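You operate a simulated robot arm through the tools that you are given. There is no shell and no other tool. Be economical: measure what you need, move in short steps, check, and stop when the job is done.

You are at the controls of a simulated robot arm. One attempt, no reset.

Task
Put things in order on the basin side of the work table. At the end: the blue duster stands where the black hand mirror stood; the green comb stands on top of the grey card; the black hand mirror stands where the green comb stood; the white paliverte carton (marked "TEAL") stands where the blue duster stood; the purple hot roller from the basin side of the work table stands on top of the purple pack (marked "NETS"); whatever was shut is shut again. Leave all else as you found it, and nothing knocked over.

Only the result counts: the job must be done as asked and must still hold three seconds after the hand-in. Knocking over, shifting, dropping, spilling or breaking anything else fails it.

Robot
A 7-joint arm with a two-finger parallel gripper, fixed in place. Base frame: the origin is at the foot of the arm, x ahead of it, y to its left, z up; the work surface is at about z = 0. Lengths are in m, angles in rad, forces in N, time in s.
With the tool pointing down near the work surface it reaches from about 0.24 to 0.62 m from the base axis. Its first joint turns from -1.152 to 1.152 rad. Payload 2.6 kg.
The tool frame sits at the grasp point between the pads (the TCP): z along the fingers, y along the line on which they close. The tips reach 0.03 m beyond it. The gripper opens to 0.094 m. The fingers are 0.028 m wide and 0.01 m thick; the gripper's body (0.05 by 0.096 m) begins 0.055 m behind the TCP.
Orientation is that of the tool frame in the base frame, as a unit quaternion [x, y, z, w]. With the fingers straight down and closing along the base's y, the tool's x points along the base's -x, its y along +y and its z along -z.

Tools
- The arm moves only by the tool step_arm. Its argument "commands" is one flat list of numbers, 6 for each row, row after row: the shift along the tool's x, y, z in m, then the turn, a rotation vector about the tool's x, y, z in degrees. In form: [x, y, z, wx, wy, wz, x, y, z, wx, wy, wz, ...]. A call has 1 to 8 rows; each row is the pose to reach, as a shift and turn from the pose commanded when the call began, along the tool's axes at that moment. "grip" is the gripper command, from -1 (fully open) to 1 (shut), values between in proportion, set as the call begins (left out, the last holds). Each row takes 0.2 s and may step no farther than 0.05 m and 0.15 rad from the row before; otherwise, or with a gripper value out of range, the whole call is refused. Where a pose cannot be reached the arm comes as near as it can. A force on the tool above 40 N (or 10 N above the force at the start of the call, whichever is more), or a blocked arm, ends the call early, and 0.2 s more pass. Each finger travels about 0.072 m/s and halts on what it meets, pressing with about 36 N; the grip force reading is that of the motor and also rises with nothing between the fingers. The clock runs only during rows and for 0.2 s after the last one: add rows that repeat a pose to give the fingers time. The reply holds the time, the measured pose of the TCP, the force on the tool along the base axes, the opening and the grip force, in the units named above and with some noise.
- Cameras (640 x 400 px; columns grow to the right, rows downward): "scene" is fixed at [0.04, 0.4494, 0.5602]; the picture's right is [-0.65, -0.76, 0.00], its down [-0.49, 0.42, -0.77] and it looks along [0.58, -0.50, -0.64] (base axes); focal length 277 px, centre (320, 200). "wrist" rides on the gripper at [0.076, 0.014, -0.102] in the tool frame; the picture's right is [-0.18, 0.98, 0.00], its down [-0.75, -0.14, -0.64] and it looks along [-0.63, -0.12, 0.77] (tool axes); focal length 243 px, centre (320, 200). There is no depth. A picture from a camera that has moved, and an enlarged one, comes with that camera's place and axes in the base frame and with its lens. The place of the scene camera against the robot may be out by one fixed shift of up to 0.012 m in any direction.
- grab_frame(camera): a new picture of that camera. The clock stands still meanwhile.
- enlarge(camera, box): a new picture of the part [left, top, right, bottom] of that camera's present view, enlarged. The clock stands still meanwhile.
- finish_job(): hands the job in; it is judged then, once.

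Go step by step. Nothing tells you positions but the pictures and the camera data: compare them with the known pose of the tool, close in by small moves and look again before you grip or let go. The budget is 120 turns and 76 pictures, counting those below and the enlarged ones. Unless the task says otherwise, let go and move clear before handing in, and close with one line.

The tools are called after "Emit:" as name(argument=value, ...) on one line, values as JSON. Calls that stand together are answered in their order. step_arm: Moves the arm, as the interface text tells. Its arguments: {"type":"object","properties":{"commands":{"type":"array","items":{"type":"number"}},"grip":{"type":"number"}},"required":["commands"]} The other tools are called the same way: grab_frame (camera) takes a picture; enlarge (camera, box) takes an enlarged picture of a part of a camera's view; finish_job () hands the job in.

At the start:

```text
time: 0.0
position: [0.356, 0.0657, 0.3432]
orientation: [0.0, 1.0, 0.0, 0.001]
force: [0.4, 0.8, -0.5]
grip_width: 0.0939
grasp_force: 0.0
```

scene: 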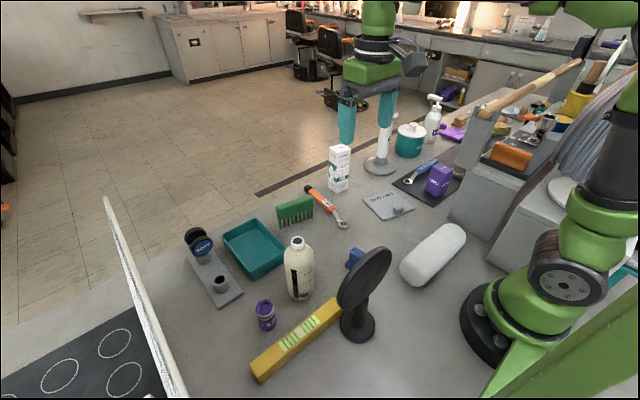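
wrist: 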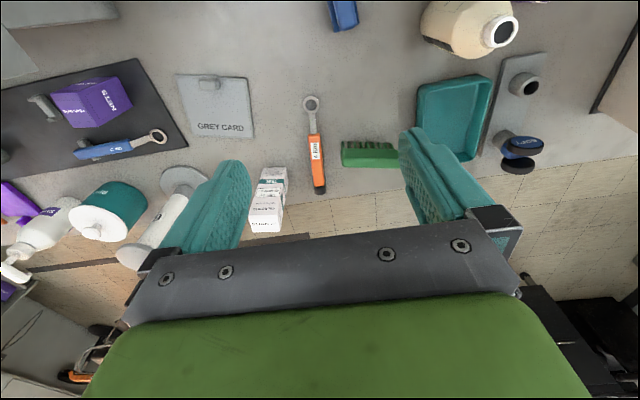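

I see the bench with the mirror, comb, roller, carton, grey card and NETS pack. I'll enlarge parts of the view to identify things and measure them.

Emit:
enlarge(camera="scene", box=[230, 220, 410, 390])

Emit:
enlarge(camera="scene", box=[260, 90, 480, 240])

Emit:
enlarge(camera="scene", box=[420, 30, 640, 220])

```text
2.35 times, centred on (320, 305) of scene
camera zoom: at [0.04, 0.4494, 0.5602], right [-0.65, -0.76, 0.0], down [-0.49, 0.42, -0.77], along [0.58, -0.5, -0.64], focal length 652 px, centre (320, -47)
```

zoom: 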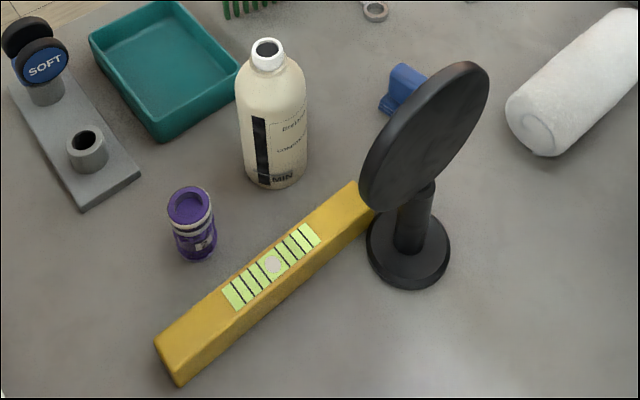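

```text
2.67 times, centred on (370, 165) of scene
camera zoom: at [0.04, 0.4494, 0.5602], right [-0.65, -0.76, 0.0], down [-0.49, 0.42, -0.77], along [0.58, -0.5, -0.64], focal length 738 px, centre (187, 293)
```

zoom: 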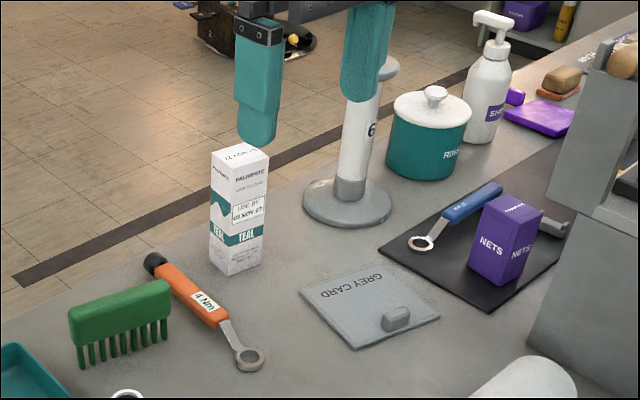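

```text
2.11 times, centred on (530, 125) of scene
camera zoom: at [0.04, 0.4494, 0.5602], right [-0.65, -0.76, 0.0], down [-0.49, 0.42, -0.77], along [0.58, -0.5, -0.64], focal length 583 px, centre (-122, 358)
```

zoom: 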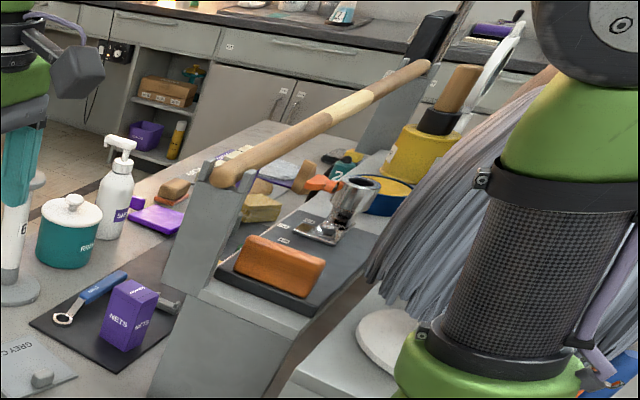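

The comb is near (0.53, 0.12), the card near (0.40, -0.14), the mirror near (0.19, 0.22), the duster near (0.31, 0.11), the carton near (0.55, -0.08), the roller near (0.32, 0.36) and NETS near (0.33, -0.30). First I'll turn the gripper 90° while moving above the comb.

Emit:
step_arm(commands=[-0.02, 0.01, 0.01, 0, 0, 8.5, -0.04, 0.02, 0.02, 0, 0, 17, -0.06, 0.03, 0.03, 0, 0, 25.5, -0.08, 0.04, 0.04, 0, 0, 34, -0.1, 0.05, 0.05, 0, 0, 42.5, -0.12, 0.05, 0.06, 0, 0, 51, -0.14, 0.05, 0.06, 0, 0, 59.5, -0.16, 0.05, 0.06, 0, 0, 68], grip=-1)

```text
time: 1.8
position: [0.5169, 0.1158, 0.2839]
orientation: [0.56, 0.828, -0.001, 0.0]
force: [0.4, 0.0, 0.3]
grip_width: 0.094
grasp_force: 0.1
```

Emit:
step_arm(commands=[0, 0, 0.0, 0, 0, 7.3, 0, 0, 0, 0, 0, 14.6, 0, 0, 0, 0, 0, 22])

Emit:
grab_frame(camera="wrist")

```text
time: 2.6
position: [0.5177, 0.1155, 0.2842]
orientation: [0.708, 0.706, 0.001, 0.0]
force: [0.5, -0.4, 0.3]
grip_width: 0.094
grasp_force: 0.1
```

```text
70 pictures are left
camera wrist: at [0.5326, 0.1915, 0.386], right [0.98, -0.19, 0.0], down [-0.14, -0.75, 0.64], along [-0.12, -0.63, -0.77], focal length 243 px, centre (320, 200)
```

wrist: 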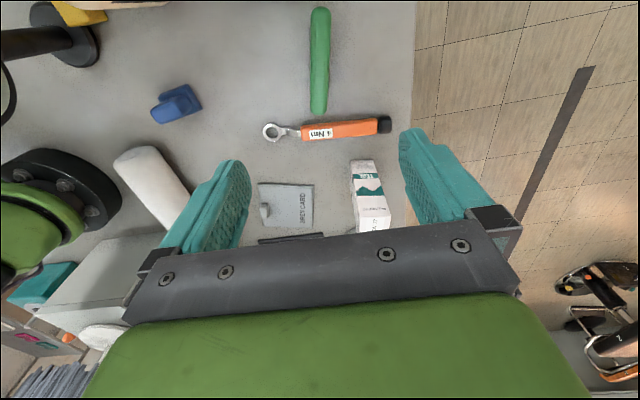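

The comb is centred near (0.519, 0.129) and turned about 12°. I'll align with it, descend partway and look again.

Emit:
step_arm(commands=[0.007, 0.001, 0.045, 0, 0, 6, 0.0135, 0.001, 0.09, 0, 0, 12, 0.0135, 0.001, 0.135, 0, 0, 12, 0.0135, 0.001, 0.16, 0, 0, 12])

Emit:
grab_frame(camera="wrist")

```text
time: 3.6
position: [0.5186, 0.1303, 0.1232]
orientation: [0.778, 0.629, 0.0, 0.001]
force: [0.1, 0.2, 0.7]
grip_width: 0.0942
grasp_force: 0.1
```

```text
69 pictures are left
camera wrist: at [0.5489, 0.2009, 0.2255], right [0.92, -0.39, 0.0], down [-0.3, -0.71, 0.64], along [-0.25, -0.59, -0.77], focal length 243 px, centre (320, 200)
```

wrist: 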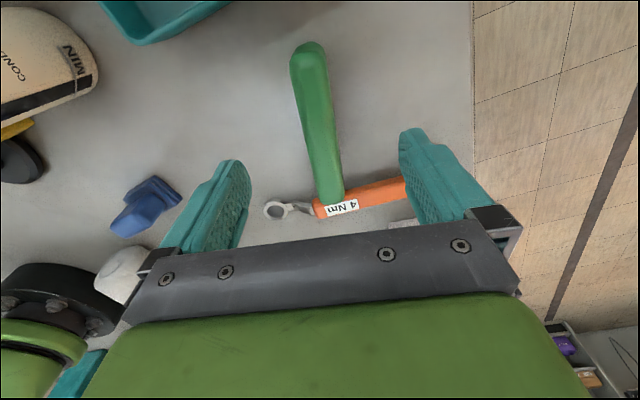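

The comb is centred near (0.521, 0.133) at about 14.5°. I'll make that small correction, descend and grip.

Emit:
step_arm(commands=[0.003, 0.0018, 0.04, 0, 0, 2.5, 0.003, 0.0018, 0.077, 0, 0, 2.5])

Emit:
grab_frame(camera="wrist")

```text
time: 4.2
position: [0.5203, 0.1328, 0.0465]
orientation: [0.791, 0.612, 0.0, 0.0]
force: [-0.5, 0.1, -0.4]
grip_width: 0.0941
grasp_force: 0.1
```

```text
68 pictures are left
camera wrist: at [0.554, 0.2021, 0.1488], right [0.9, -0.43, 0.0], down [-0.33, -0.69, 0.64], along [-0.27, -0.58, -0.77], focal length 243 px, centre (320, 200)
```

wrist: 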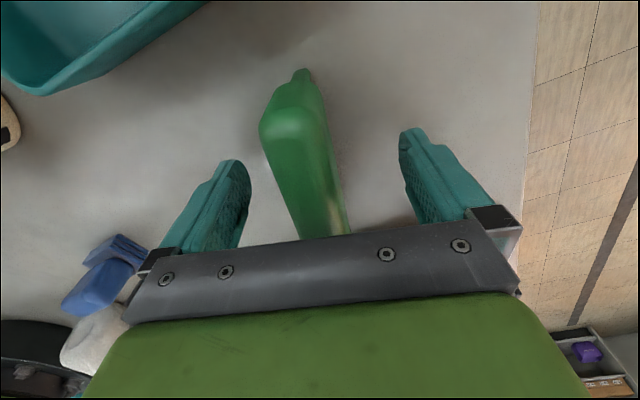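

The comb sits centred between the pads, so I'll close and lift slightly.

Emit:
step_arm(commands=[0, 0, 0, 0, 0, 0, 0, 0, 0, 0, 0, 0, 0, 0, 0, 0, 0, 0, 0, 0, 0, 0, 0, 0], grip=1)

Emit:
step_arm(commands=[0, 0, -0.04, 0, 0, 0, 0, 0, -0.08, 0, 0, 0, 0, 0, -0.12, 0, 0, 0])

Emit:
grab_frame(camera="scene")

```text
time: 5.2
position: [0.5204, 0.1324, 0.0456]
orientation: [0.791, 0.612, -0.001, 0.0]
force: [-0.5, 0.7, 0.5]
grip_width: 0.0255
grasp_force: 35.7
```

```text
time: 6.0
position: [0.52, 0.1304, 0.1667]
orientation: [0.791, 0.612, 0.0, 0.0]
force: [-0.2, -0.6, -0.1]
grip_width: 0.0253
grasp_force: 36.1
```

```text
67 pictures are left
```

scene: 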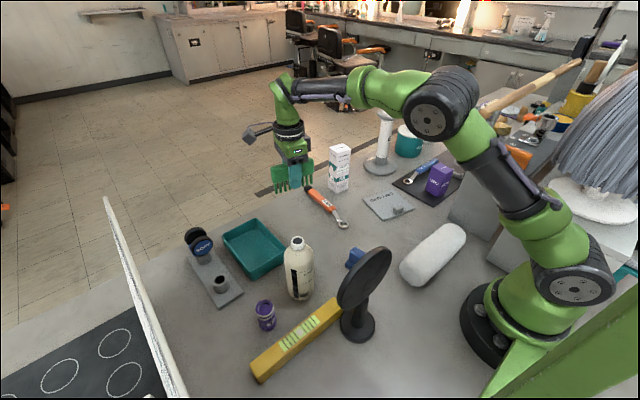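

The comb is held. I'll carry it at height to above the grey card and look again.

Emit:
step_arm(commands=[0, 0, -0.045, 0, 0, 0, -0.04, -0.006, -0.045, 0, 0, 0, -0.08, -0.012, -0.045, 0, 0, 0, -0.12, -0.018, -0.045, 0, 0, 0, -0.16, -0.024, -0.045, 0, 0, 0, -0.2, -0.03, -0.045, 0, 0, 0, -0.24, -0.036, -0.045, 0, 0, 0, -0.245, -0.0415, -0.045, 0, 0, 0])

Emit:
grab_frame(camera="wrist")

```text
time: 7.8
position: [0.4194, -0.095, 0.2107]
orientation: [0.791, 0.612, -0.001, 0.0]
force: [-0.1, -0.1, -0.5]
grip_width: 0.0255
grasp_force: 35.5
```

```text
66 pictures are left
camera wrist: at [0.4523, -0.0248, 0.3135], right [0.91, -0.42, 0.0], down [-0.33, -0.69, 0.64], along [-0.27, -0.58, -0.77], focal length 243 px, centre (320, 200)
```

wrist: 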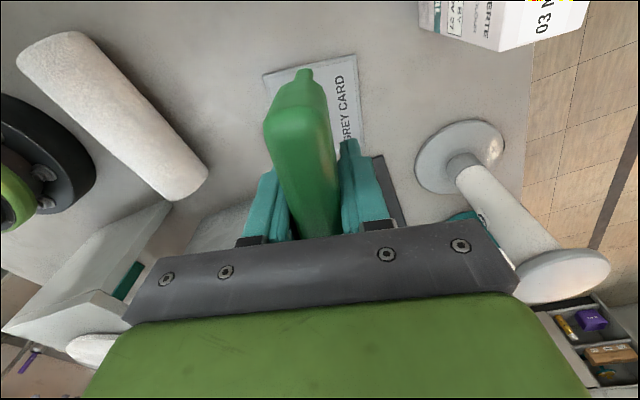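

The card's near edge shows its centre around (0.402, -0.128), with the same 14° turn as the comb. I'll move over it and lower, stopping just above.

Emit:
step_arm(commands=[-0.037, -0.0033, 0.02, 0, 0, 0, -0.037, -0.0033, 0.06, 0, 0, 0, -0.037, -0.0033, 0.1, 0, 0, 0, -0.037, -0.0033, 0.14, 0, 0, 0, -0.037, -0.0033, 0.15, 0, 0, 0])

Emit:
enlarge(camera="scene", box=[340, 130, 470, 230])

```text
time: 9.0
position: [0.4062, -0.1286, 0.061]
orientation: [0.791, 0.611, 0.0, 0.0]
force: [0.9, -0.3, 0.1]
grip_width: 0.0252
grasp_force: 36.2
```

```text
4.00 times, centred on (405, 180) of scene
camera zoom: at [0.04, 0.4494, 0.5602], right [-0.65, -0.76, 0.0], down [-0.49, 0.42, -0.77], along [0.58, -0.5, -0.64], focal length 1108 px, centre (-20, 280)
```

zoom: 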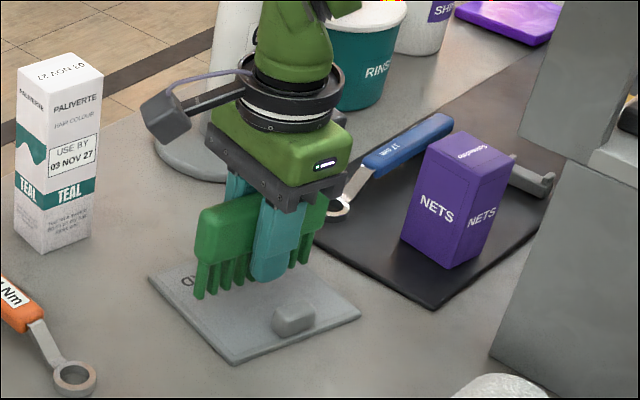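

The comb hovers over the card, clear of the knob. I'll lower gently until contact.

Emit:
step_arm(commands=[0, 0, 0.003, 0, 0, 0, 0, 0, 0.006, 0, 0, 0, 0, 0, 0.008, 0, 0, 0])

```text
time: 9.8
position: [0.406, -0.1298, 0.0527]
orientation: [0.79, 0.612, 0.0, 0.0]
force: [0.3, 0.7, -1.3]
grip_width: 0.0252
grasp_force: 36.0
```

Emit:
step_arm(commands=[0, 0, 0.0015, 0, 0, 0, 0, 0, 0.003, 0, 0, 0])

Emit:
enlarge(camera="scene", box=[360, 170, 420, 230])

```text
time: 10.4
position: [0.4076, -0.1305, 0.0505]
orientation: [0.791, 0.611, 0.001, 0.002]
force: [-7.9, 2.3, 26.8]
grip_width: 0.0254
grasp_force: 36.5
```

```text
6.67 times, centred on (390, 200) of scene
camera zoom: at [0.0398, 0.4495, 0.5602], right [-0.65, -0.76, 0.0], down [-0.49, 0.42, -0.77], along [0.58, -0.5, -0.64], focal length 1846 px, centre (-147, 200)
```

zoom: 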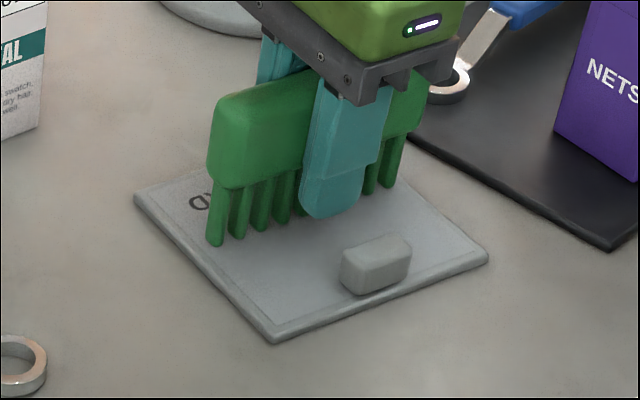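

Contact made. I'll ease off, open only partway to stay clear of the knob, then rise.

Emit:
step_arm(commands=[0, 0, -0.0015, 0, 0, 0])

Emit:
step_arm(commands=[0, 0, 0, 0, 0, 0, 0, 0, 0, 0, 0, 0], grip=0)

Emit:
step_arm(commands=[0, 0, -0.02, 0, 0, 0, 0, 0, -0.06, 0, 0, 0, 0, 0, -0.1, 0, 0, 0, 0, 0, -0.15, 0, 0, 0])

Emit:
enlarge(camera="scene", box=[340, 130, 470, 230])

```text
time: 10.8
position: [0.4065, -0.1301, 0.0504]
orientation: [0.791, 0.612, 0.0, 0.001]
force: [-0.3, 1.3, 17.9]
grip_width: 0.0255
grasp_force: 35.9
```

```text
time: 11.4
position: [0.4062, -0.1289, 0.0501]
orientation: [0.791, 0.612, 0.0, -0.001]
force: [-0.1, -0.7, -0.9]
grip_width: 0.0468
grasp_force: 0.0
```

```text
time: 12.4
position: [0.4056, -0.1298, 0.2016]
orientation: [0.791, 0.611, 0.0, 0.0]
force: [-0.1, -0.3, -0.5]
grip_width: 0.047
grasp_force: 0.1
```

```text
4.00 times, centred on (405, 180) of scene
camera zoom: at [0.04, 0.4494, 0.5602], right [-0.65, -0.76, 0.0], down [-0.49, 0.42, -0.77], along [0.58, -0.5, -0.64], focal length 1108 px, centre (-20, 280)
```

zoom: 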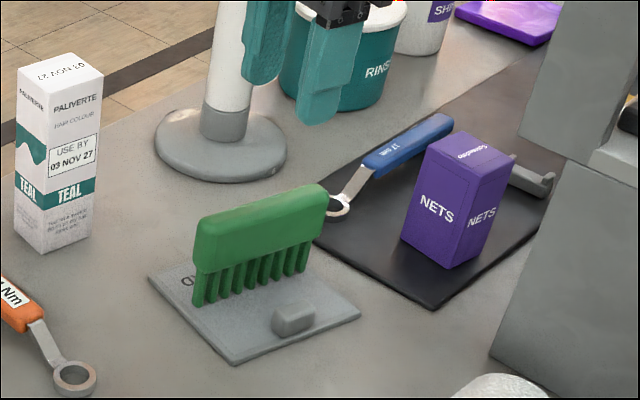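

The comb stands on the card. Next is the mirror: I'll swing towards it, raising and unwinding the wrist, for a good look.

Emit:
step_arm(commands=[0.015, -0.012, -0.016, 0, 0, -8.5, 0.03, -0.023, -0.032, 0, 0, -17, 0.045, -0.035, -0.048, 0, 0, -25.5, 0.06, -0.046, -0.065, 0, 0, -34, 0.075, -0.058, -0.08, 0, 0, -42.5, 0.09, -0.07, -0.097, 0, 0, -51, 0.105, -0.081, -0.113, 0, 0, -59.5, 0.12, -0.093, -0.13, 0, 0, -68], grip=-1)

```text
time: 14.2
position: [0.3469, 0.0108, 0.3314]
orientation: [0.312, 0.95, 0.0, 0.0]
force: [0.4, 0.9, 0.4]
grip_width: 0.0943
grasp_force: 0.1
```

Emit:
step_arm(commands=[0.029, 0.011, -0.004, 0, 0, -8.5, 0.058, 0.022, -0.008, 0, 0, -17, 0.086, 0.033, -0.012, 0, 0, -25.5, 0.115, 0.045, -0.016, 0, 0, -34, 0.144, 0.056, -0.02, 0, 0, -42.5, 0.172, 0.067, -0.024, 0, 0, -51, 0.2, 0.078, -0.028, 0, 0, -59.5, 0.23, 0.0895, -0.03, 0, 0, -68])

Emit:
grab_frame(camera="wrist")

```text
time: 16.0
position: [0.2149, 0.2188, 0.3603]
orientation: [-0.272, 0.962, 0.0, 0.0]
force: [-0.9, -0.3, -0.6]
grip_width: 0.0941
grasp_force: 0.1
```

```text
62 pictures are left
camera wrist: at [0.1436, 0.1912, 0.4639], right [-0.36, 0.93, 0.0], down [0.72, 0.27, 0.64], along [0.6, 0.23, -0.77], focal length 243 px, centre (320, 200)
```

wrist: 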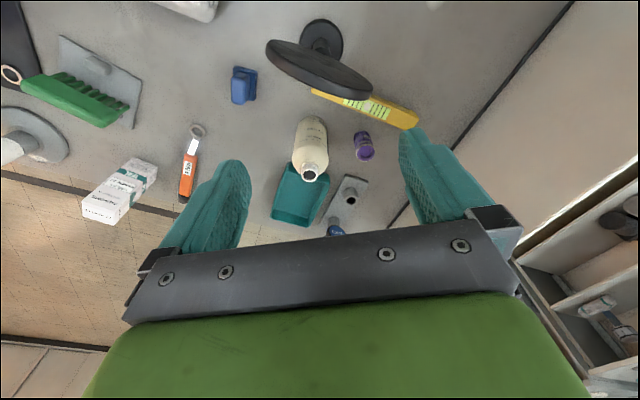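

Emit:
enlarge(camera="wrist", box=[210, 0, 430, 200])

Emit:
enlarge(camera="scene", box=[300, 230, 430, 360])

```text
2.00 times, centred on (320, 100) of wrist
camera zoom: at [0.1436, 0.1912, 0.4639], right [-0.36, 0.93, 0.0], down [0.72, 0.27, 0.64], along [0.6, 0.23, -0.77], focal length 485 px, centre (320, 400)
```

zoom: 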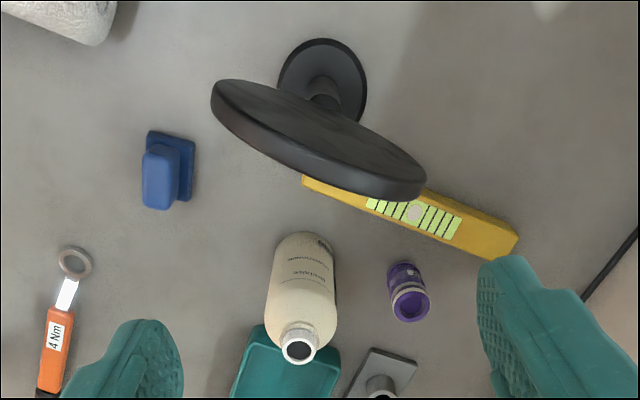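

```text
3.08 times, centred on (365, 295) of scene
camera zoom: at [0.04, 0.4494, 0.5602], right [-0.65, -0.76, 0.0], down [-0.49, 0.42, -0.77], along [0.58, -0.5, -0.64], focal length 852 px, centre (182, -92)
```

zoom: 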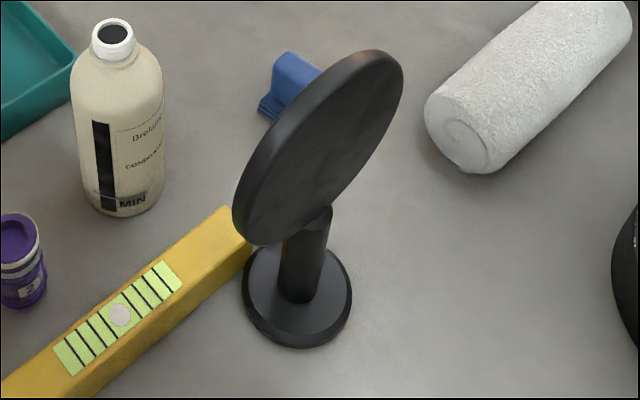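

The mirror base is near (0.191, 0.211), with an upright disc facing along x and its top around z 0.23. I'll turn so the fingers close along x, then look at the disc edge-on.

Emit:
step_arm(commands=[0.003, 0.001, 0, 0, 0, -8.4, 0.006, 0.001, 0, 0, 0, -16.8, 0.009, 0.002, 0, 0, 0, -25.2, 0.0185, 0.0043, 0, 0, 0, -33.5, 0.0185, 0.0043, 0, 0, 0, -42, 0.0185, 0.0043, 0.0, 0, 0, -50.4, 0.0185, 0.0043, 0.0, 0, 0, -58.5])

Emit:
grab_frame(camera="wrist")

```text
time: 17.6
position: [0.1969, 0.2131, 0.3614]
orientation: [0.708, -0.706, 0.001, 0.0]
force: [0.1, 0.1, -0.1]
grip_width: 0.0942
grasp_force: 0.0
```

```text
59 pictures are left
camera wrist: at [0.1835, 0.1363, 0.4643], right [-0.98, 0.18, 0.0], down [0.14, 0.75, 0.64], along [0.12, 0.63, -0.77], focal length 243 px, centre (320, 200)
```

wrist: 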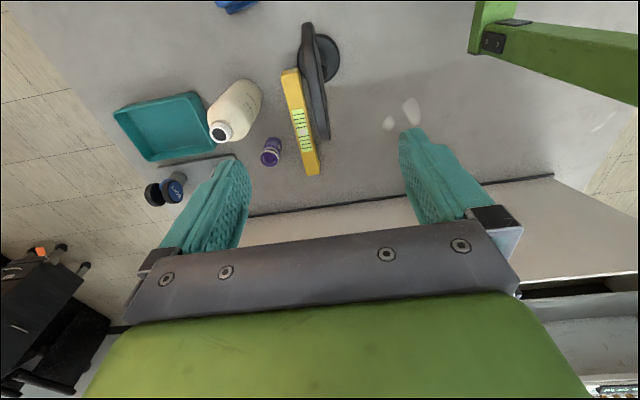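

Emit:
enlarge(camera="wrist", box=[250, 0, 390, 160])

```text
2.50 times, centred on (320, 80) of wrist
camera zoom: at [0.1835, 0.1363, 0.4643], right [-0.98, 0.18, 0.0], down [0.14, 0.75, 0.64], along [0.12, 0.63, -0.77], focal length 606 px, centre (320, 500)
```

zoom: 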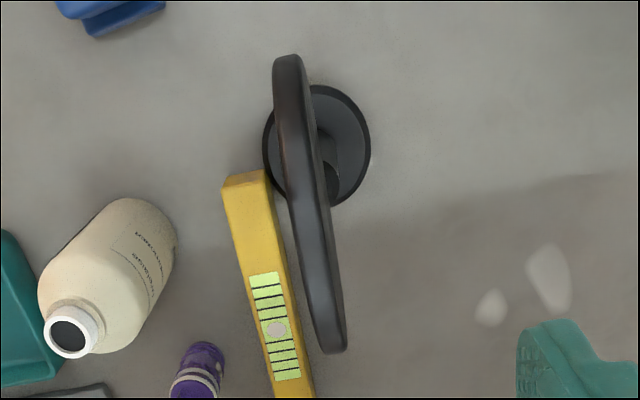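

The disc is upright, runs along y at x≈0.2015 and is centred at y≈0.2125. I'll centre over it and descend with the fingers on either side.

Emit:
step_arm(commands=[0.0, -0.0043, 0.04, 0, 0, 0, 0, -0.0043, 0.08, 0, 0, 0, 0, -0.0043, 0.11, 0, 0, 0])

Emit:
grab_frame(camera="wrist")

Emit:
enlarge(camera="scene", box=[280, 180, 440, 360])

```text
time: 18.4
position: [0.2012, 0.2123, 0.2511]
orientation: [-0.706, 0.708, -0.001, 0.0]
force: [0.4, 0.0, -0.2]
grip_width: 0.0939
grasp_force: 0.1
```

```text
57 pictures are left
camera wrist: at [0.1876, 0.1358, 0.3538], right [-0.98, 0.19, 0.0], down [0.14, 0.75, 0.64], along [0.12, 0.63, -0.77], focal length 243 px, centre (320, 200)
```

wrist: 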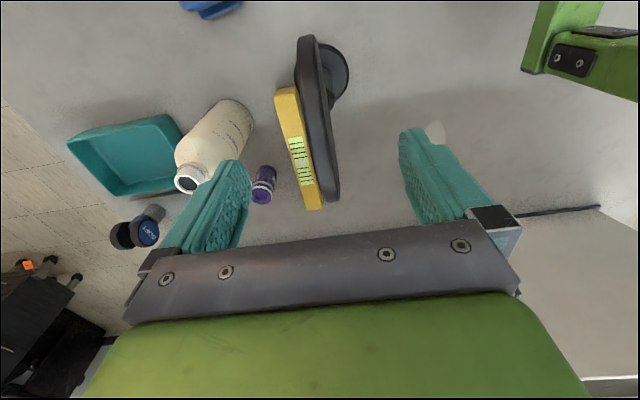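

```text
2.22 times, centred on (360, 270) of scene
camera zoom: at [0.0399, 0.4494, 0.5602], right [-0.65, -0.76, 0.0], down [-0.49, 0.42, -0.77], along [0.58, -0.5, -0.64], focal length 615 px, centre (231, 44)
```

zoom: 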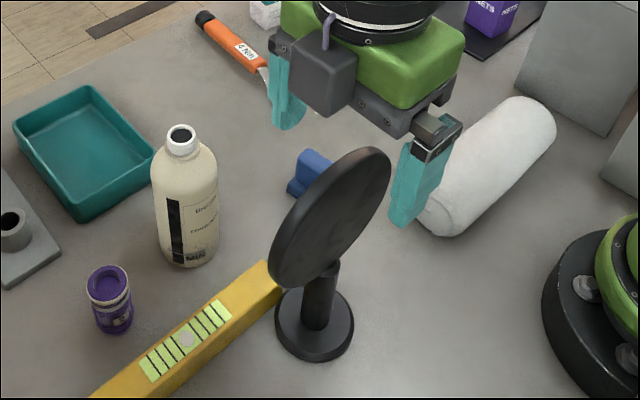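

The fingers straddle the disc symmetrically. I'll go down to TCP z≈0.205 and check.

Emit:
step_arm(commands=[0.0, 0, 0.015, 0, 0, 0, 0, 0, 0.03, 0, 0, 0, 0, 0, 0.045, 0, 0, 0])

Emit:
enlarge(camera="scene", box=[280, 180, 440, 360])

Emit:
grab_frame(camera="wrist")

```text
time: 19.2
position: [0.202, 0.2126, 0.206]
orientation: [-0.707, 0.708, 0.001, 0.0]
force: [0.8, 0.0, -0.4]
grip_width: 0.0939
grasp_force: 0.0
```

```text
2.22 times, centred on (360, 270) of scene
camera zoom: at [0.04, 0.4494, 0.5602], right [-0.65, -0.76, 0.0], down [-0.49, 0.42, -0.77], along [0.58, -0.5, -0.64], focal length 615 px, centre (231, 44)
```

zoom: 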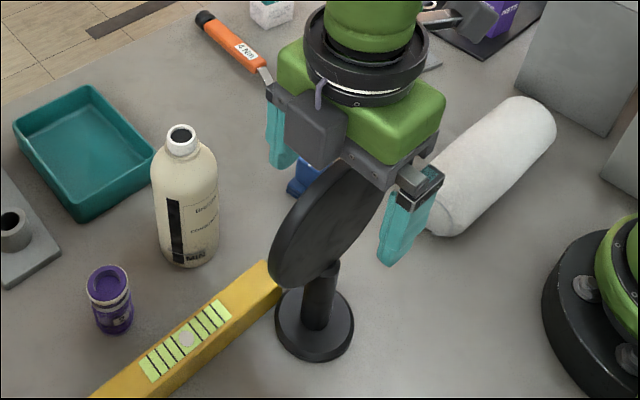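

```text
54 pictures are left
camera wrist: at [0.1875, 0.1359, 0.3091], right [-0.98, 0.19, 0.0], down [0.14, 0.75, 0.64], along [0.12, 0.63, -0.77], focal length 243 px, centre (320, 200)
```

wrist: 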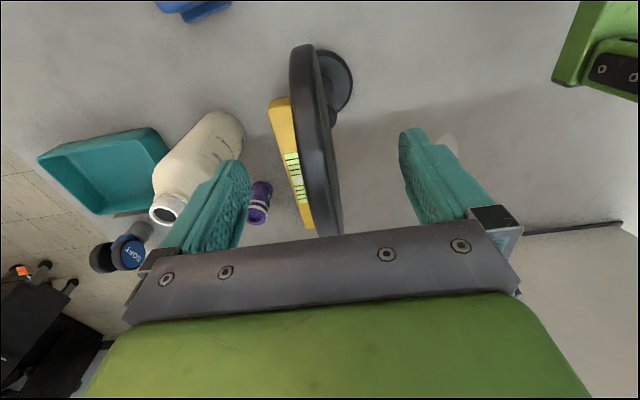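

The disc is centred between the pads with room above. I'll close on it.

Emit:
step_arm(commands=[0.0, 0, 0, 0, 0, 0, 0, 0, 0, 0, 0, 0, 0, 0, 0, 0, 0, 0, 0, 0, 0, 0, 0, 0, 0, 0, 0, 0, 0, 0], grip=1)

Emit:
step_arm(commands=[0.0, 0, -0.02, 0, 0, 0])

Emit:
enlarge(camera="scene", box=[280, 180, 440, 360])

```text
time: 20.4
position: [0.2003, 0.2127, 0.2067]
orientation: [0.707, -0.707, 0.0, 0.0]
force: [-0.6, 0.8, 0.4]
grip_width: 0.0163
grasp_force: 35.4
```

```text
time: 20.8
position: [0.202, 0.2119, 0.2272]
orientation: [-0.707, 0.708, -0.001, 0.0]
force: [0.1, -0.2, -2.1]
grip_width: 0.0159
grasp_force: 35.8
```

```text
2.22 times, centred on (360, 270) of scene
camera zoom: at [0.04, 0.4495, 0.5602], right [-0.65, -0.76, 0.0], down [-0.49, 0.42, -0.77], along [0.58, -0.5, -0.64], focal length 615 px, centre (231, 44)
```

zoom: 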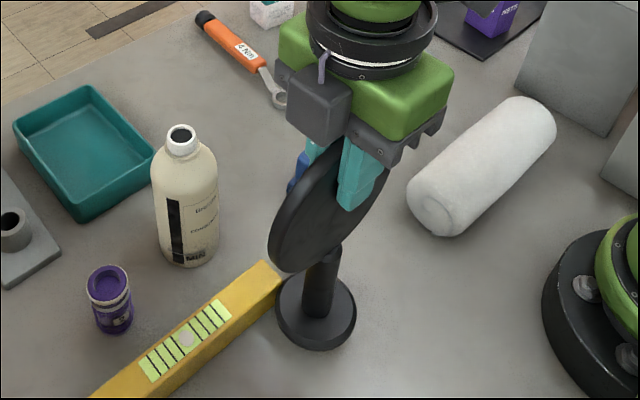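

The mirror lifts cleanly. I'll raise it higher and carry it to the comb's old spot (0.521, 0.133).

Emit:
step_arm(commands=[0, 0, -0.04, 0, 0, 0, 0, 0, -0.08, 0, 0, 0, 0, 0, -0.115, 0, 0, 0])

Emit:
step_arm(commands=[0.01, -0.04, 0, 0, 0, 0, 0.02, -0.08, 0, 0, 0, 0, 0.03, -0.12, 0, 0, 0, 0, 0.04, -0.16, 0, 0, 0, 0, 0.05, -0.2, 0, 0, 0, 0, 0.06, -0.24, 0, 0, 0, 0, 0.07, -0.28, 0, 0, 0, 0, 0.079, -0.32, 0, 0, 0, 0])

Emit:
grab_frame(camera="wrist")

```text
time: 21.6
position: [0.2025, 0.212, 0.3421]
orientation: [-0.707, 0.708, 0.0, 0.0]
force: [0.2, -1.3, -2.9]
grip_width: 0.0161
grasp_force: 35.9
```

```text
time: 23.4
position: [0.5114, 0.1345, 0.341]
orientation: [-0.707, 0.707, -0.001, -0.001]
force: [0.5, 0.3, -3.3]
grip_width: 0.016
grasp_force: 35.8
out of reach, approached as far as the arm can: row 8
```

```text
52 pictures are left
camera wrist: at [0.4979, 0.0584, 0.4437], right [-0.98, 0.18, 0.0], down [0.14, 0.75, 0.64], along [0.12, 0.63, -0.77], focal length 243 px, centre (320, 200)
```

wrist: 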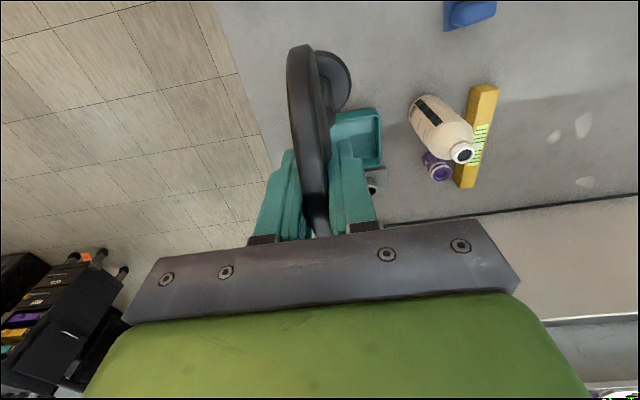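

The mirror is still upright, and the reach is limited at this height. I'll descend and recheck the position.

Emit:
step_arm(commands=[0, 0, 0.04, 0, 0, 0, 0, 0, 0.08, 0, 0, 0])

```text
time: 24.0
position: [0.5108, 0.1356, 0.2618]
orientation: [-0.707, 0.708, 0.0, 0.0]
force: [-0.1, -0.2, -2.7]
grip_width: 0.0161
grasp_force: 35.8
```

Emit:
step_arm(commands=[0.0022, -0.0102, 0.02, 0, 0, 0, 0.0022, -0.0102, 0.042, 0, 0, 0])

Emit:
enlarge(camera="scene", box=[220, 120, 380, 260])

Emit:
grab_frame(camera="wrist")

```text
time: 24.6
position: [0.5208, 0.135, 0.2199]
orientation: [-0.707, 0.707, 0.0, 0.0]
force: [0.3, 0.0, -2.8]
grip_width: 0.0162
grasp_force: 36.4
```

```text
2.86 times, centred on (300, 190) of scene
camera zoom: at [0.04, 0.4495, 0.5602], right [-0.65, -0.76, 0.0], down [-0.49, 0.42, -0.77], along [0.58, -0.5, -0.64], focal length 791 px, centre (377, 229)
```

zoom: 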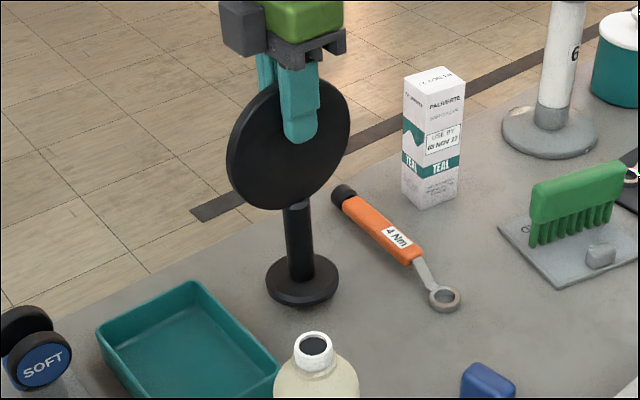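

```text
50 pictures are left
camera wrist: at [0.5078, 0.0579, 0.3225], right [-0.98, 0.18, 0.0], down [0.14, 0.75, 0.64], along [0.12, 0.63, -0.77], focal length 243 px, centre (320, 200)
```

wrist: 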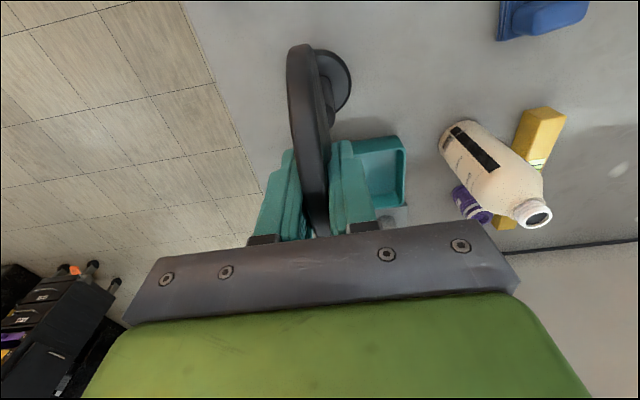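

Aligned over the comb's old spot. I'll lower to contact.

Emit:
step_arm(commands=[0.002, 0, 0.006, 0, 0, 0, 0.002, 0, 0.011, 0, 0, 0, 0.002, 0, 0.0125, 0, 0, 0, 0.002, 0, 0.014, 0, 0, 0])

```text
time: 25.6
position: [0.5214, 0.1315, 0.2045]
orientation: [-0.707, 0.707, 0.0, 0.001]
force: [-1.2, -0.9, 0.8]
grip_width: 0.0161
grasp_force: 36.3
```

The force shows the weight resting on the table, so I'll open partway, check, and rise.

Emit:
step_arm(commands=[0, 0, 0.0005, 0, 0, 0])

Emit:
step_arm(commands=[0, 0, 0, 0, 0, 0, 0, 0, 0, 0, 0, 0, 0, 0, 0, 0, 0, 0], grip=-0.3)

Emit:
step_arm(commands=[0, 0, -0.03, 0, 0, 0, 0, 0, -0.07, 0, 0, 0, 0, 0, -0.11, 0, 0, 0])

Emit:
grab_frame(camera="scene")

Emit:
grab_frame(camera="wrist")

```text
time: 26.0
position: [0.5212, 0.1306, 0.205]
orientation: [-0.706, 0.708, -0.001, 0.0]
force: [-0.2, -1.5, 6.3]
grip_width: 0.0162
grasp_force: 36.0
```

```text
time: 26.8
position: [0.5216, 0.1318, 0.205]
orientation: [-0.707, 0.707, 0.001, 0.0]
force: [-0.3, 0.5, 0.7]
grip_width: 0.061
grasp_force: 0.0
```

```text
time: 27.6
position: [0.5212, 0.1328, 0.3145]
orientation: [0.707, -0.707, 0.0, 0.0]
force: [-0.8, 0.8, -0.5]
grip_width: 0.0612
grasp_force: 0.0
```

```text
49 pictures are left
```

scene: 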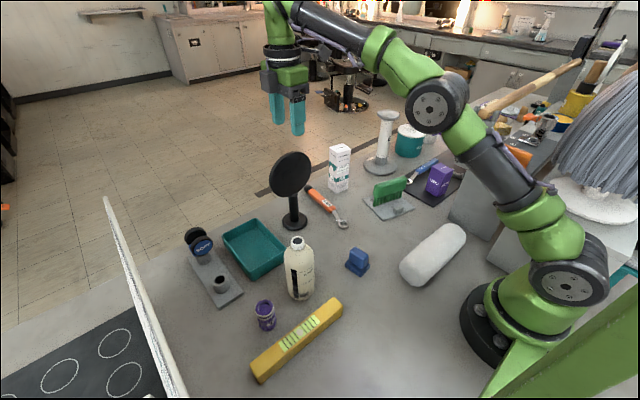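

```text
48 pictures are left
camera wrist: at [0.5074, 0.0549, 0.4179], right [-0.98, 0.18, 0.0], down [0.14, 0.75, 0.64], along [0.12, 0.63, -0.77], focal length 243 px, centre (320, 200)
```

wrist: 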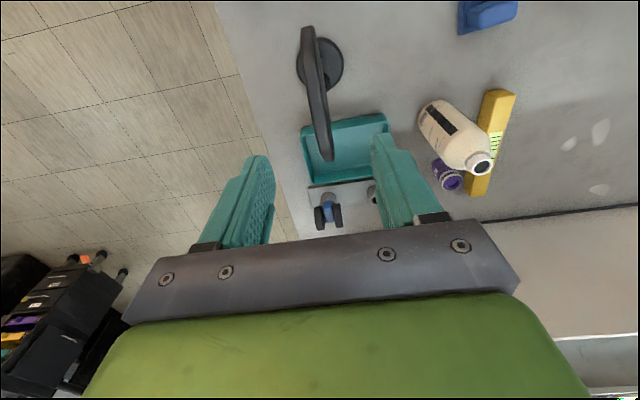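

The mirror stands at the comb's old place. Next I'll move above the duster to look at it closely.

Emit:
step_arm(commands=[0.003, 0.04, 0, 0, 0, 0, 0.006, 0.08, 0, 0, 0, 0, 0.01, 0.12, 0.0, 0, 0, 0, 0.014, 0.16, 0.03, 0, 0, 0, 0.02, 0.2, 0.06, 0, 0, 0, 0.022, 0.21, 0.1, 0, 0, 0], grip=-1)

Emit:
grab_frame(camera="wrist")

Emit:
enlarge(camera="scene", box=[320, 220, 420, 300])

```text
refused: row 4 steps farther than a row can; nothing moved
```

```text
47 pictures are left
camera wrist: at [0.5074, 0.0549, 0.4179], right [-0.98, 0.18, 0.0], down [0.14, 0.75, 0.64], along [0.12, 0.63, -0.77], focal length 243 px, centre (320, 200)
```

wrist: 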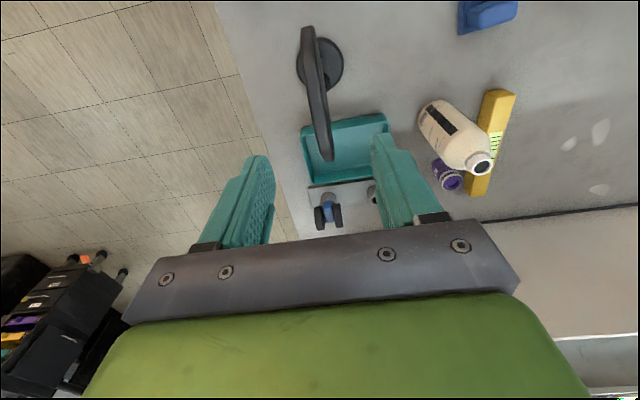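

```text
5.00 times, centred on (370, 260) of scene
camera zoom: at [0.0399, 0.4494, 0.5602], right [-0.65, -0.76, 0.0], down [-0.49, 0.42, -0.77], along [0.58, -0.5, -0.64], focal length 1384 px, centre (70, -100)
```

zoom: 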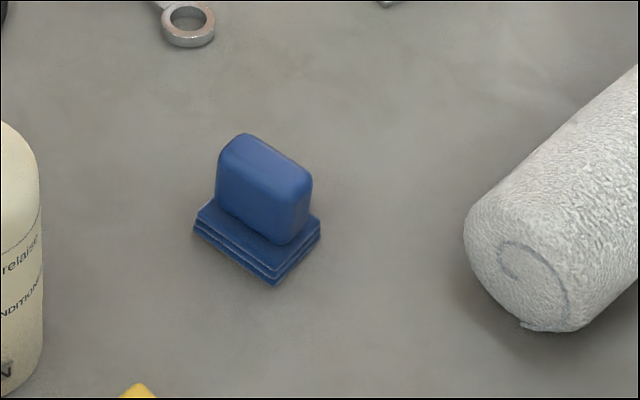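

That move was refused for step size, so I'll repeat it with smaller rows.

Emit:
step_arm(commands=[0.003, 0.04, 0, 0, 0, 0, 0.006, 0.08, 0, 0, 0, 0, 0.01, 0.12, 0.0, 0, 0, 0, 0.014, 0.155, 0.02, 0, 0, 0, 0.018, 0.19, 0.04, 0, 0, 0, 0.022, 0.21, 0.07, 0, 0, 0, 0.022, 0.21, 0.11, 0, 0, 0], grip=-1)

Emit:
grab_frame(camera="wrist")

```text
time: 29.2
position: [0.3121, 0.1102, 0.2028]
orientation: [-0.707, 0.707, -0.001, 0.0]
force: [-0.6, -0.3, 0.6]
grip_width: 0.094
grasp_force: 0.1
```

```text
45 pictures are left
camera wrist: at [0.2976, 0.0333, 0.3064], right [-0.98, 0.19, 0.0], down [0.14, 0.75, 0.64], along [0.12, 0.63, -0.77], focal length 243 px, centre (320, 200)
```

wrist: 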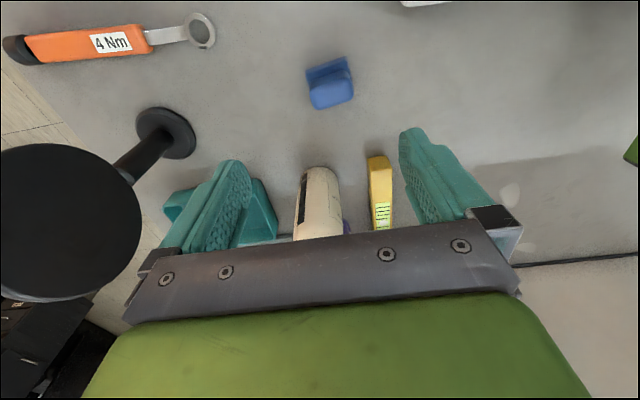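

Emit:
enlarge(camera="wrist", box=[280, 40, 380, 120])

```text
5.00 times, centred on (330, 80) of wrist
camera zoom: at [0.2976, 0.0333, 0.3064], right [-0.98, 0.19, 0.0], down [0.14, 0.75, 0.64], along [0.12, 0.63, -0.77], focal length 1213 px, centre (270, 800)
```

zoom: 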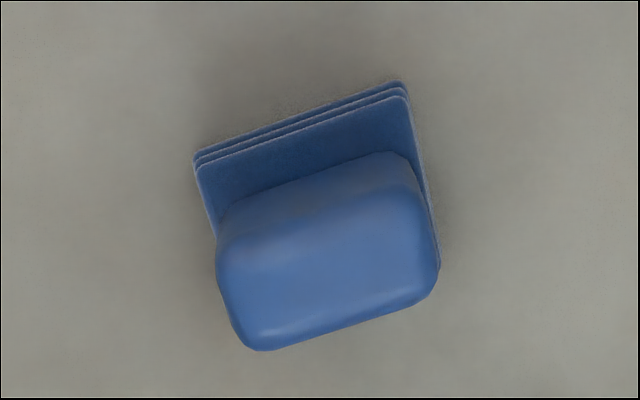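

The duster is centred near (0.301, 0.109), turned about 5.6°, with its handle thin along y. I'll turn the gripper to close across the handle.

Emit:
step_arm(commands=[0.001, 0.003, 0, 0, 0, 8.5, 0.001, 0.006, 0, 0, 0, 17, 0.001, 0.009, 0.0, 0, 0, 25.5, 0.001, 0.011, 0, 0, 0, 34, 0.001, 0.011, 0, 0, 0, 42.5, 0.001, 0.011, 0, 0, 0, 51, 0.001, 0.011, 0, 0, 0, 59.5, 0.001, 0.011, 0, 0, 0, 68])

Emit:
step_arm(commands=[0, 0, 0.02, 0, 0, 8.2, 0, 0, 0.06, 0, 0, 16.4, 0, 0, 0.08, 0, 0, 16.4])

Emit:
grab_frame(camera="wrist")

```text
time: 31.0
position: [0.2999, 0.1096, 0.205]
orientation: [-0.189, 0.982, 0.0, 0.0]
force: [-0.3, 0.6, 0.3]
grip_width: 0.094
grasp_force: 0.1
```

```text
time: 31.8
position: [0.3002, 0.1088, 0.1243]
orientation: [-0.047, 0.999, 0.0, 0.0]
force: [0.3, -0.8, -0.4]
grip_width: 0.0941
grasp_force: 0.1
```

```text
43 pictures are left
camera wrist: at [0.223, 0.1156, 0.2272], right [0.09, 1.0, 0.0], down [0.76, -0.07, 0.64], along [0.64, -0.06, -0.77], focal length 243 px, centre (320, 200)
```

wrist: 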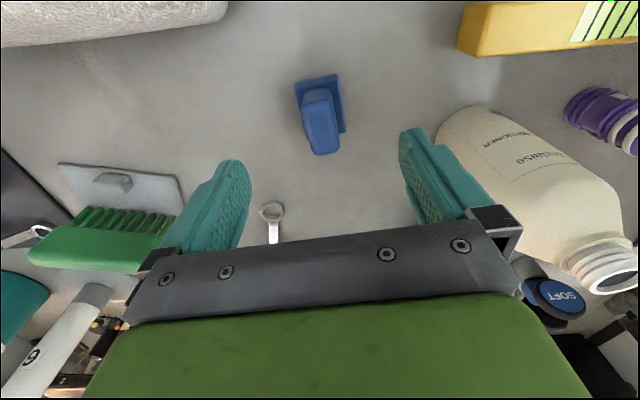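

Well aligned. I'll descend to TCP z≈0.047 and close on the handle.

Emit:
step_arm(commands=[0, 0, 0.04, 0, 0, 0, 0, 0, 0.06, 0, 0, 0, 0, 0, 0.077, 0, 0, 0])

Emit:
grab_frame(camera="wrist")

```text
time: 32.6
position: [0.2987, 0.1094, 0.0478]
orientation: [-0.048, 0.999, 0.0, 0.0]
force: [0.5, -0.9, 0.2]
grip_width: 0.094
grasp_force: 0.0
```

```text
42 pictures are left
camera wrist: at [0.2229, 0.1155, 0.1503], right [0.09, 1.0, 0.0], down [0.76, -0.07, 0.64], along [0.64, -0.06, -0.77], focal length 243 px, centre (320, 200)
```

wrist: 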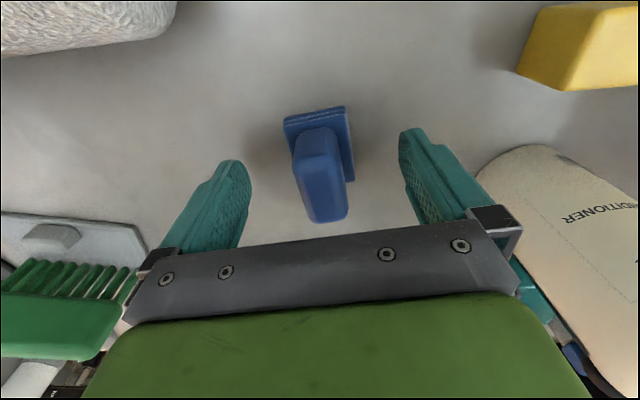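

Emit:
step_arm(commands=[0, 0, 0, 0, 0, 0, 0, 0, 0, 0, 0, 0, 0, 0, 0, 0, 0, 0, 0, 0, 0, 0, 0, 0], grip=1)

Emit:
step_arm(commands=[0, 0, -0.04, 0, 0, 0, 0, 0, -0.08, 0, 0, 0, 0, 0, -0.11, 0, 0, 0])

Emit:
grab_frame(camera="wrist")

```text
time: 33.6
position: [0.2991, 0.1077, 0.0477]
orientation: [-0.048, 0.999, 0.0, 0.0]
force: [0.3, 0.0, 0.1]
grip_width: 0.0276
grasp_force: 36.3
```

```text
time: 34.4
position: [0.2991, 0.1082, 0.1571]
orientation: [-0.049, 0.999, 0.0, -0.002]
force: [0.5, -0.2, -1.3]
grip_width: 0.0274
grasp_force: 35.7
```

```text
41 pictures are left
camera wrist: at [0.223, 0.1151, 0.2608], right [0.09, 1.0, 0.0], down [0.76, -0.07, 0.64], along [0.64, -0.06, -0.77], focal length 243 px, centre (320, 200)
```

wrist: 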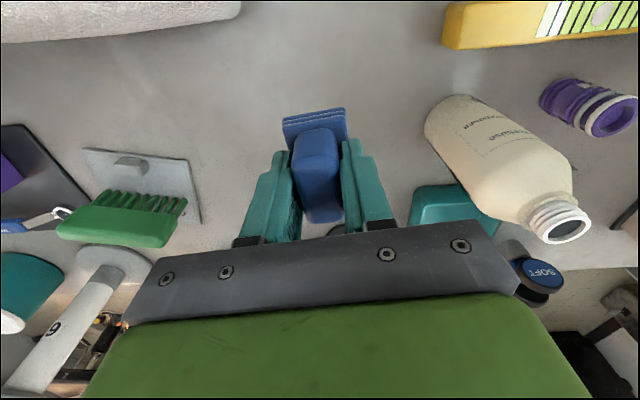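

The duster is held. I'll carry it to the mirror's old spot (0.199, 0.212), then look before lowering.

Emit:
step_arm(commands=[0.022, 0.028, 0, 0, 0, 0, 0.045, 0.056, 0, 0, 0, 0, 0.067, 0.085, 0, 0, 0, 0, 0.0898, 0.113, 0, 0, 0, 0, 0.0898, 0.113, 0.04, 0, 0, 0, 0.0898, 0.113, 0.07, 0, 0, 0])

Emit:
grab_frame(camera="wrist")

Emit:
enlarge(camera="scene", box=[260, 240, 460, 390])

```text
time: 35.8
position: [0.1999, 0.2116, 0.0885]
orientation: [-0.049, 0.999, 0.0, 0.0]
force: [0.5, -0.1, -0.2]
grip_width: 0.0272
grasp_force: 36.1
```

```text
40 pictures are left
camera wrist: at [0.1228, 0.2187, 0.191], right [0.09, 1.0, 0.0], down [0.76, -0.07, 0.64], along [0.64, -0.06, -0.77], focal length 243 px, centre (320, 200)
```

wrist: 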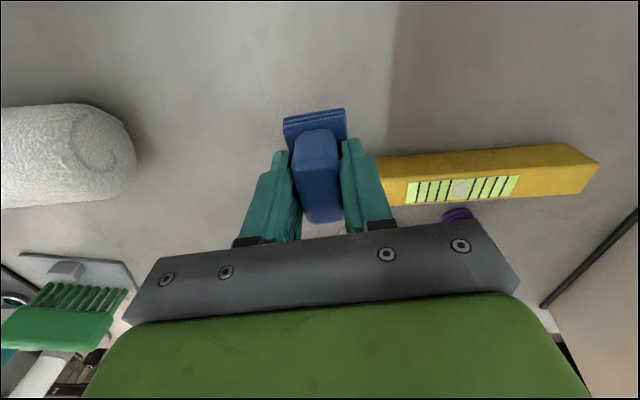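

```text
2.67 times, centred on (360, 315) of scene
camera zoom: at [0.0399, 0.4494, 0.5602], right [-0.65, -0.76, 0.0], down [-0.49, 0.42, -0.77], along [0.58, -0.5, -0.64], focal length 738 px, centre (213, -107)
```

zoom: 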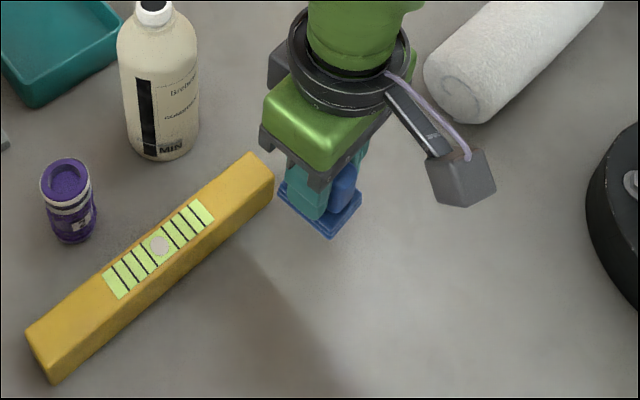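

The level's near edge lies at x≈0.24, so the duster and fingers have clearance. I'll lower to the table.

Emit:
step_arm(commands=[0, 0, 0.025, 0, 0, 0, 0, 0, 0.036, 0, 0, 0, 0, 0, 0.0395, 0, 0, 0, 0, 0, 0.0412, 0, 0, 0])

```text
time: 36.8
position: [0.1997, 0.2122, 0.0467]
orientation: [-0.048, 0.999, 0.0, 0.0]
force: [-4.0, -5.2, 23.4]
grip_width: 0.0275
grasp_force: 35.9
```

Emit:
step_arm(commands=[0, 0, -0.001, 0, 0, 0])

Emit:
step_arm(commands=[0, 0, 0, 0, 0, 0, 0, 0, 0, 0, 0, 0], grip=-0.1)

Emit:
step_arm(commands=[0, 0, -0.03, 0, 0, 0, 0, 0, -0.07, 0, 0, 0, 0, 0, -0.11, 0, 0, 0, 0, 0, -0.15, 0, 0, 0, 0, 0, -0.2, 0, 0, 0])

Emit:
grab_frame(camera="scene")

```text
time: 37.2
position: [0.2002, 0.212, 0.0468]
orientation: [-0.048, 0.999, 0.0, 0.0]
force: [1.1, -1.7, 8.7]
grip_width: 0.0274
grasp_force: 36.4
```

```text
time: 37.8
position: [0.1994, 0.2124, 0.0474]
orientation: [-0.049, 0.999, 0.0, 0.0]
force: [0.3, -0.3, 0.2]
grip_width: 0.0516
grasp_force: 0.0
```

```text
time: 39.0
position: [0.1984, 0.2112, 0.2485]
orientation: [-0.049, 0.999, 0.001, 0.0]
force: [0.4, 0.0, -0.1]
grip_width: 0.0518
grasp_force: 0.1
```

```text
38 pictures are left
```

scene: 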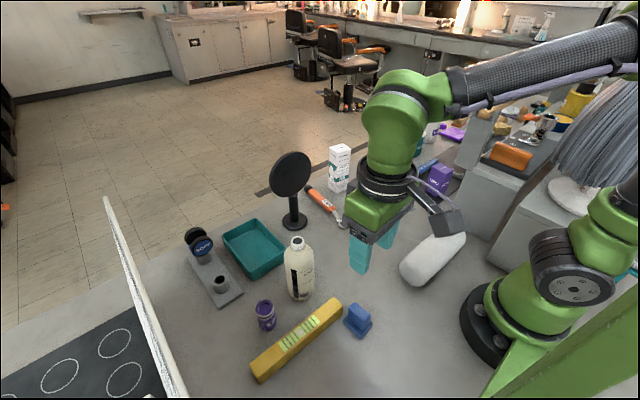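

The duster is placed. Now the carton: I'll move over towards it and look.

Emit:
step_arm(commands=[-0.028, -0.036, -0.01, 0, 0, 0, -0.056, -0.072, -0.02, 0, 0, 0, -0.084, -0.107, -0.03, 0, 0, 0, -0.111, -0.143, -0.03, 0, 0, 0, -0.139, -0.179, -0.03, 0, 0, 0, -0.167, -0.215, -0.03, 0, 0, 0, -0.195, -0.25, -0.03, 0, 0, 0, -0.218, -0.28, -0.03, 0, 0, 0], grip=-1)

Emit:
step_arm(commands=[-0.03, -0.031, 0.02, 0, 0, 0])

Emit:
grab_frame(camera="wrist")

```text
time: 40.8
position: [0.4435, -0.0448, 0.2778]
orientation: [-0.048, 0.999, 0.0, 0.0]
force: [-0.2, 0.1, -0.2]
grip_width: 0.094
grasp_force: 0.0
```

```text
time: 41.2
position: [0.476, -0.0732, 0.2562]
orientation: [-0.049, 0.999, 0.0, 0.0]
force: [-0.3, -0.8, -0.1]
grip_width: 0.0943
grasp_force: 0.0
```

```text
37 pictures are left
camera wrist: at [0.3998, -0.0661, 0.3597], right [0.09, 1.0, 0.0], down [0.76, -0.07, 0.64], along [0.64, -0.06, -0.77], focal length 243 px, centre (320, 200)
```

wrist: 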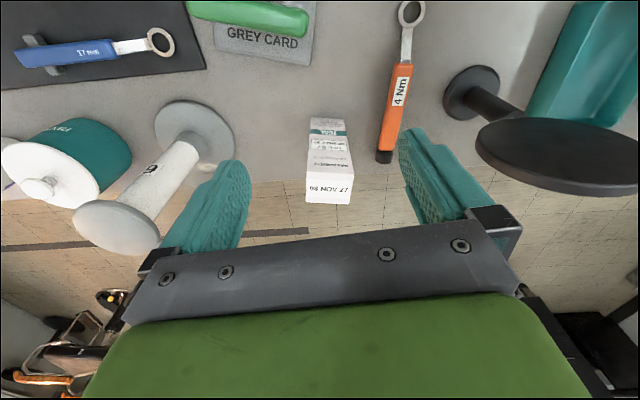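

Emit:
enlarge(camera="wrist", box=[280, 100, 380, 220])

```text
3.33 times, centred on (330, 160) of wrist
camera zoom: at [0.3998, -0.0661, 0.3597], right [0.09, 1.0, 0.0], down [0.76, -0.07, 0.64], along [0.64, -0.06, -0.77], focal length 809 px, centre (287, 333)
```

zoom: 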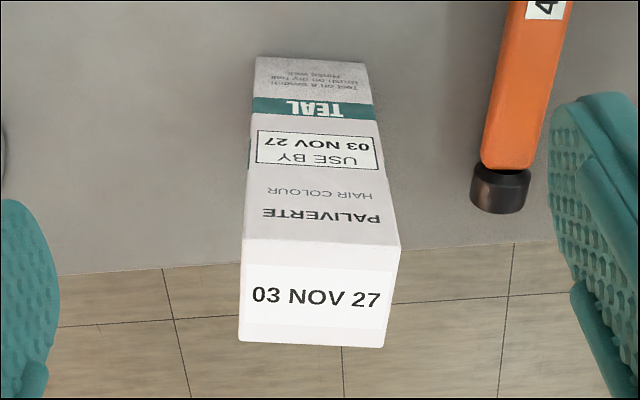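

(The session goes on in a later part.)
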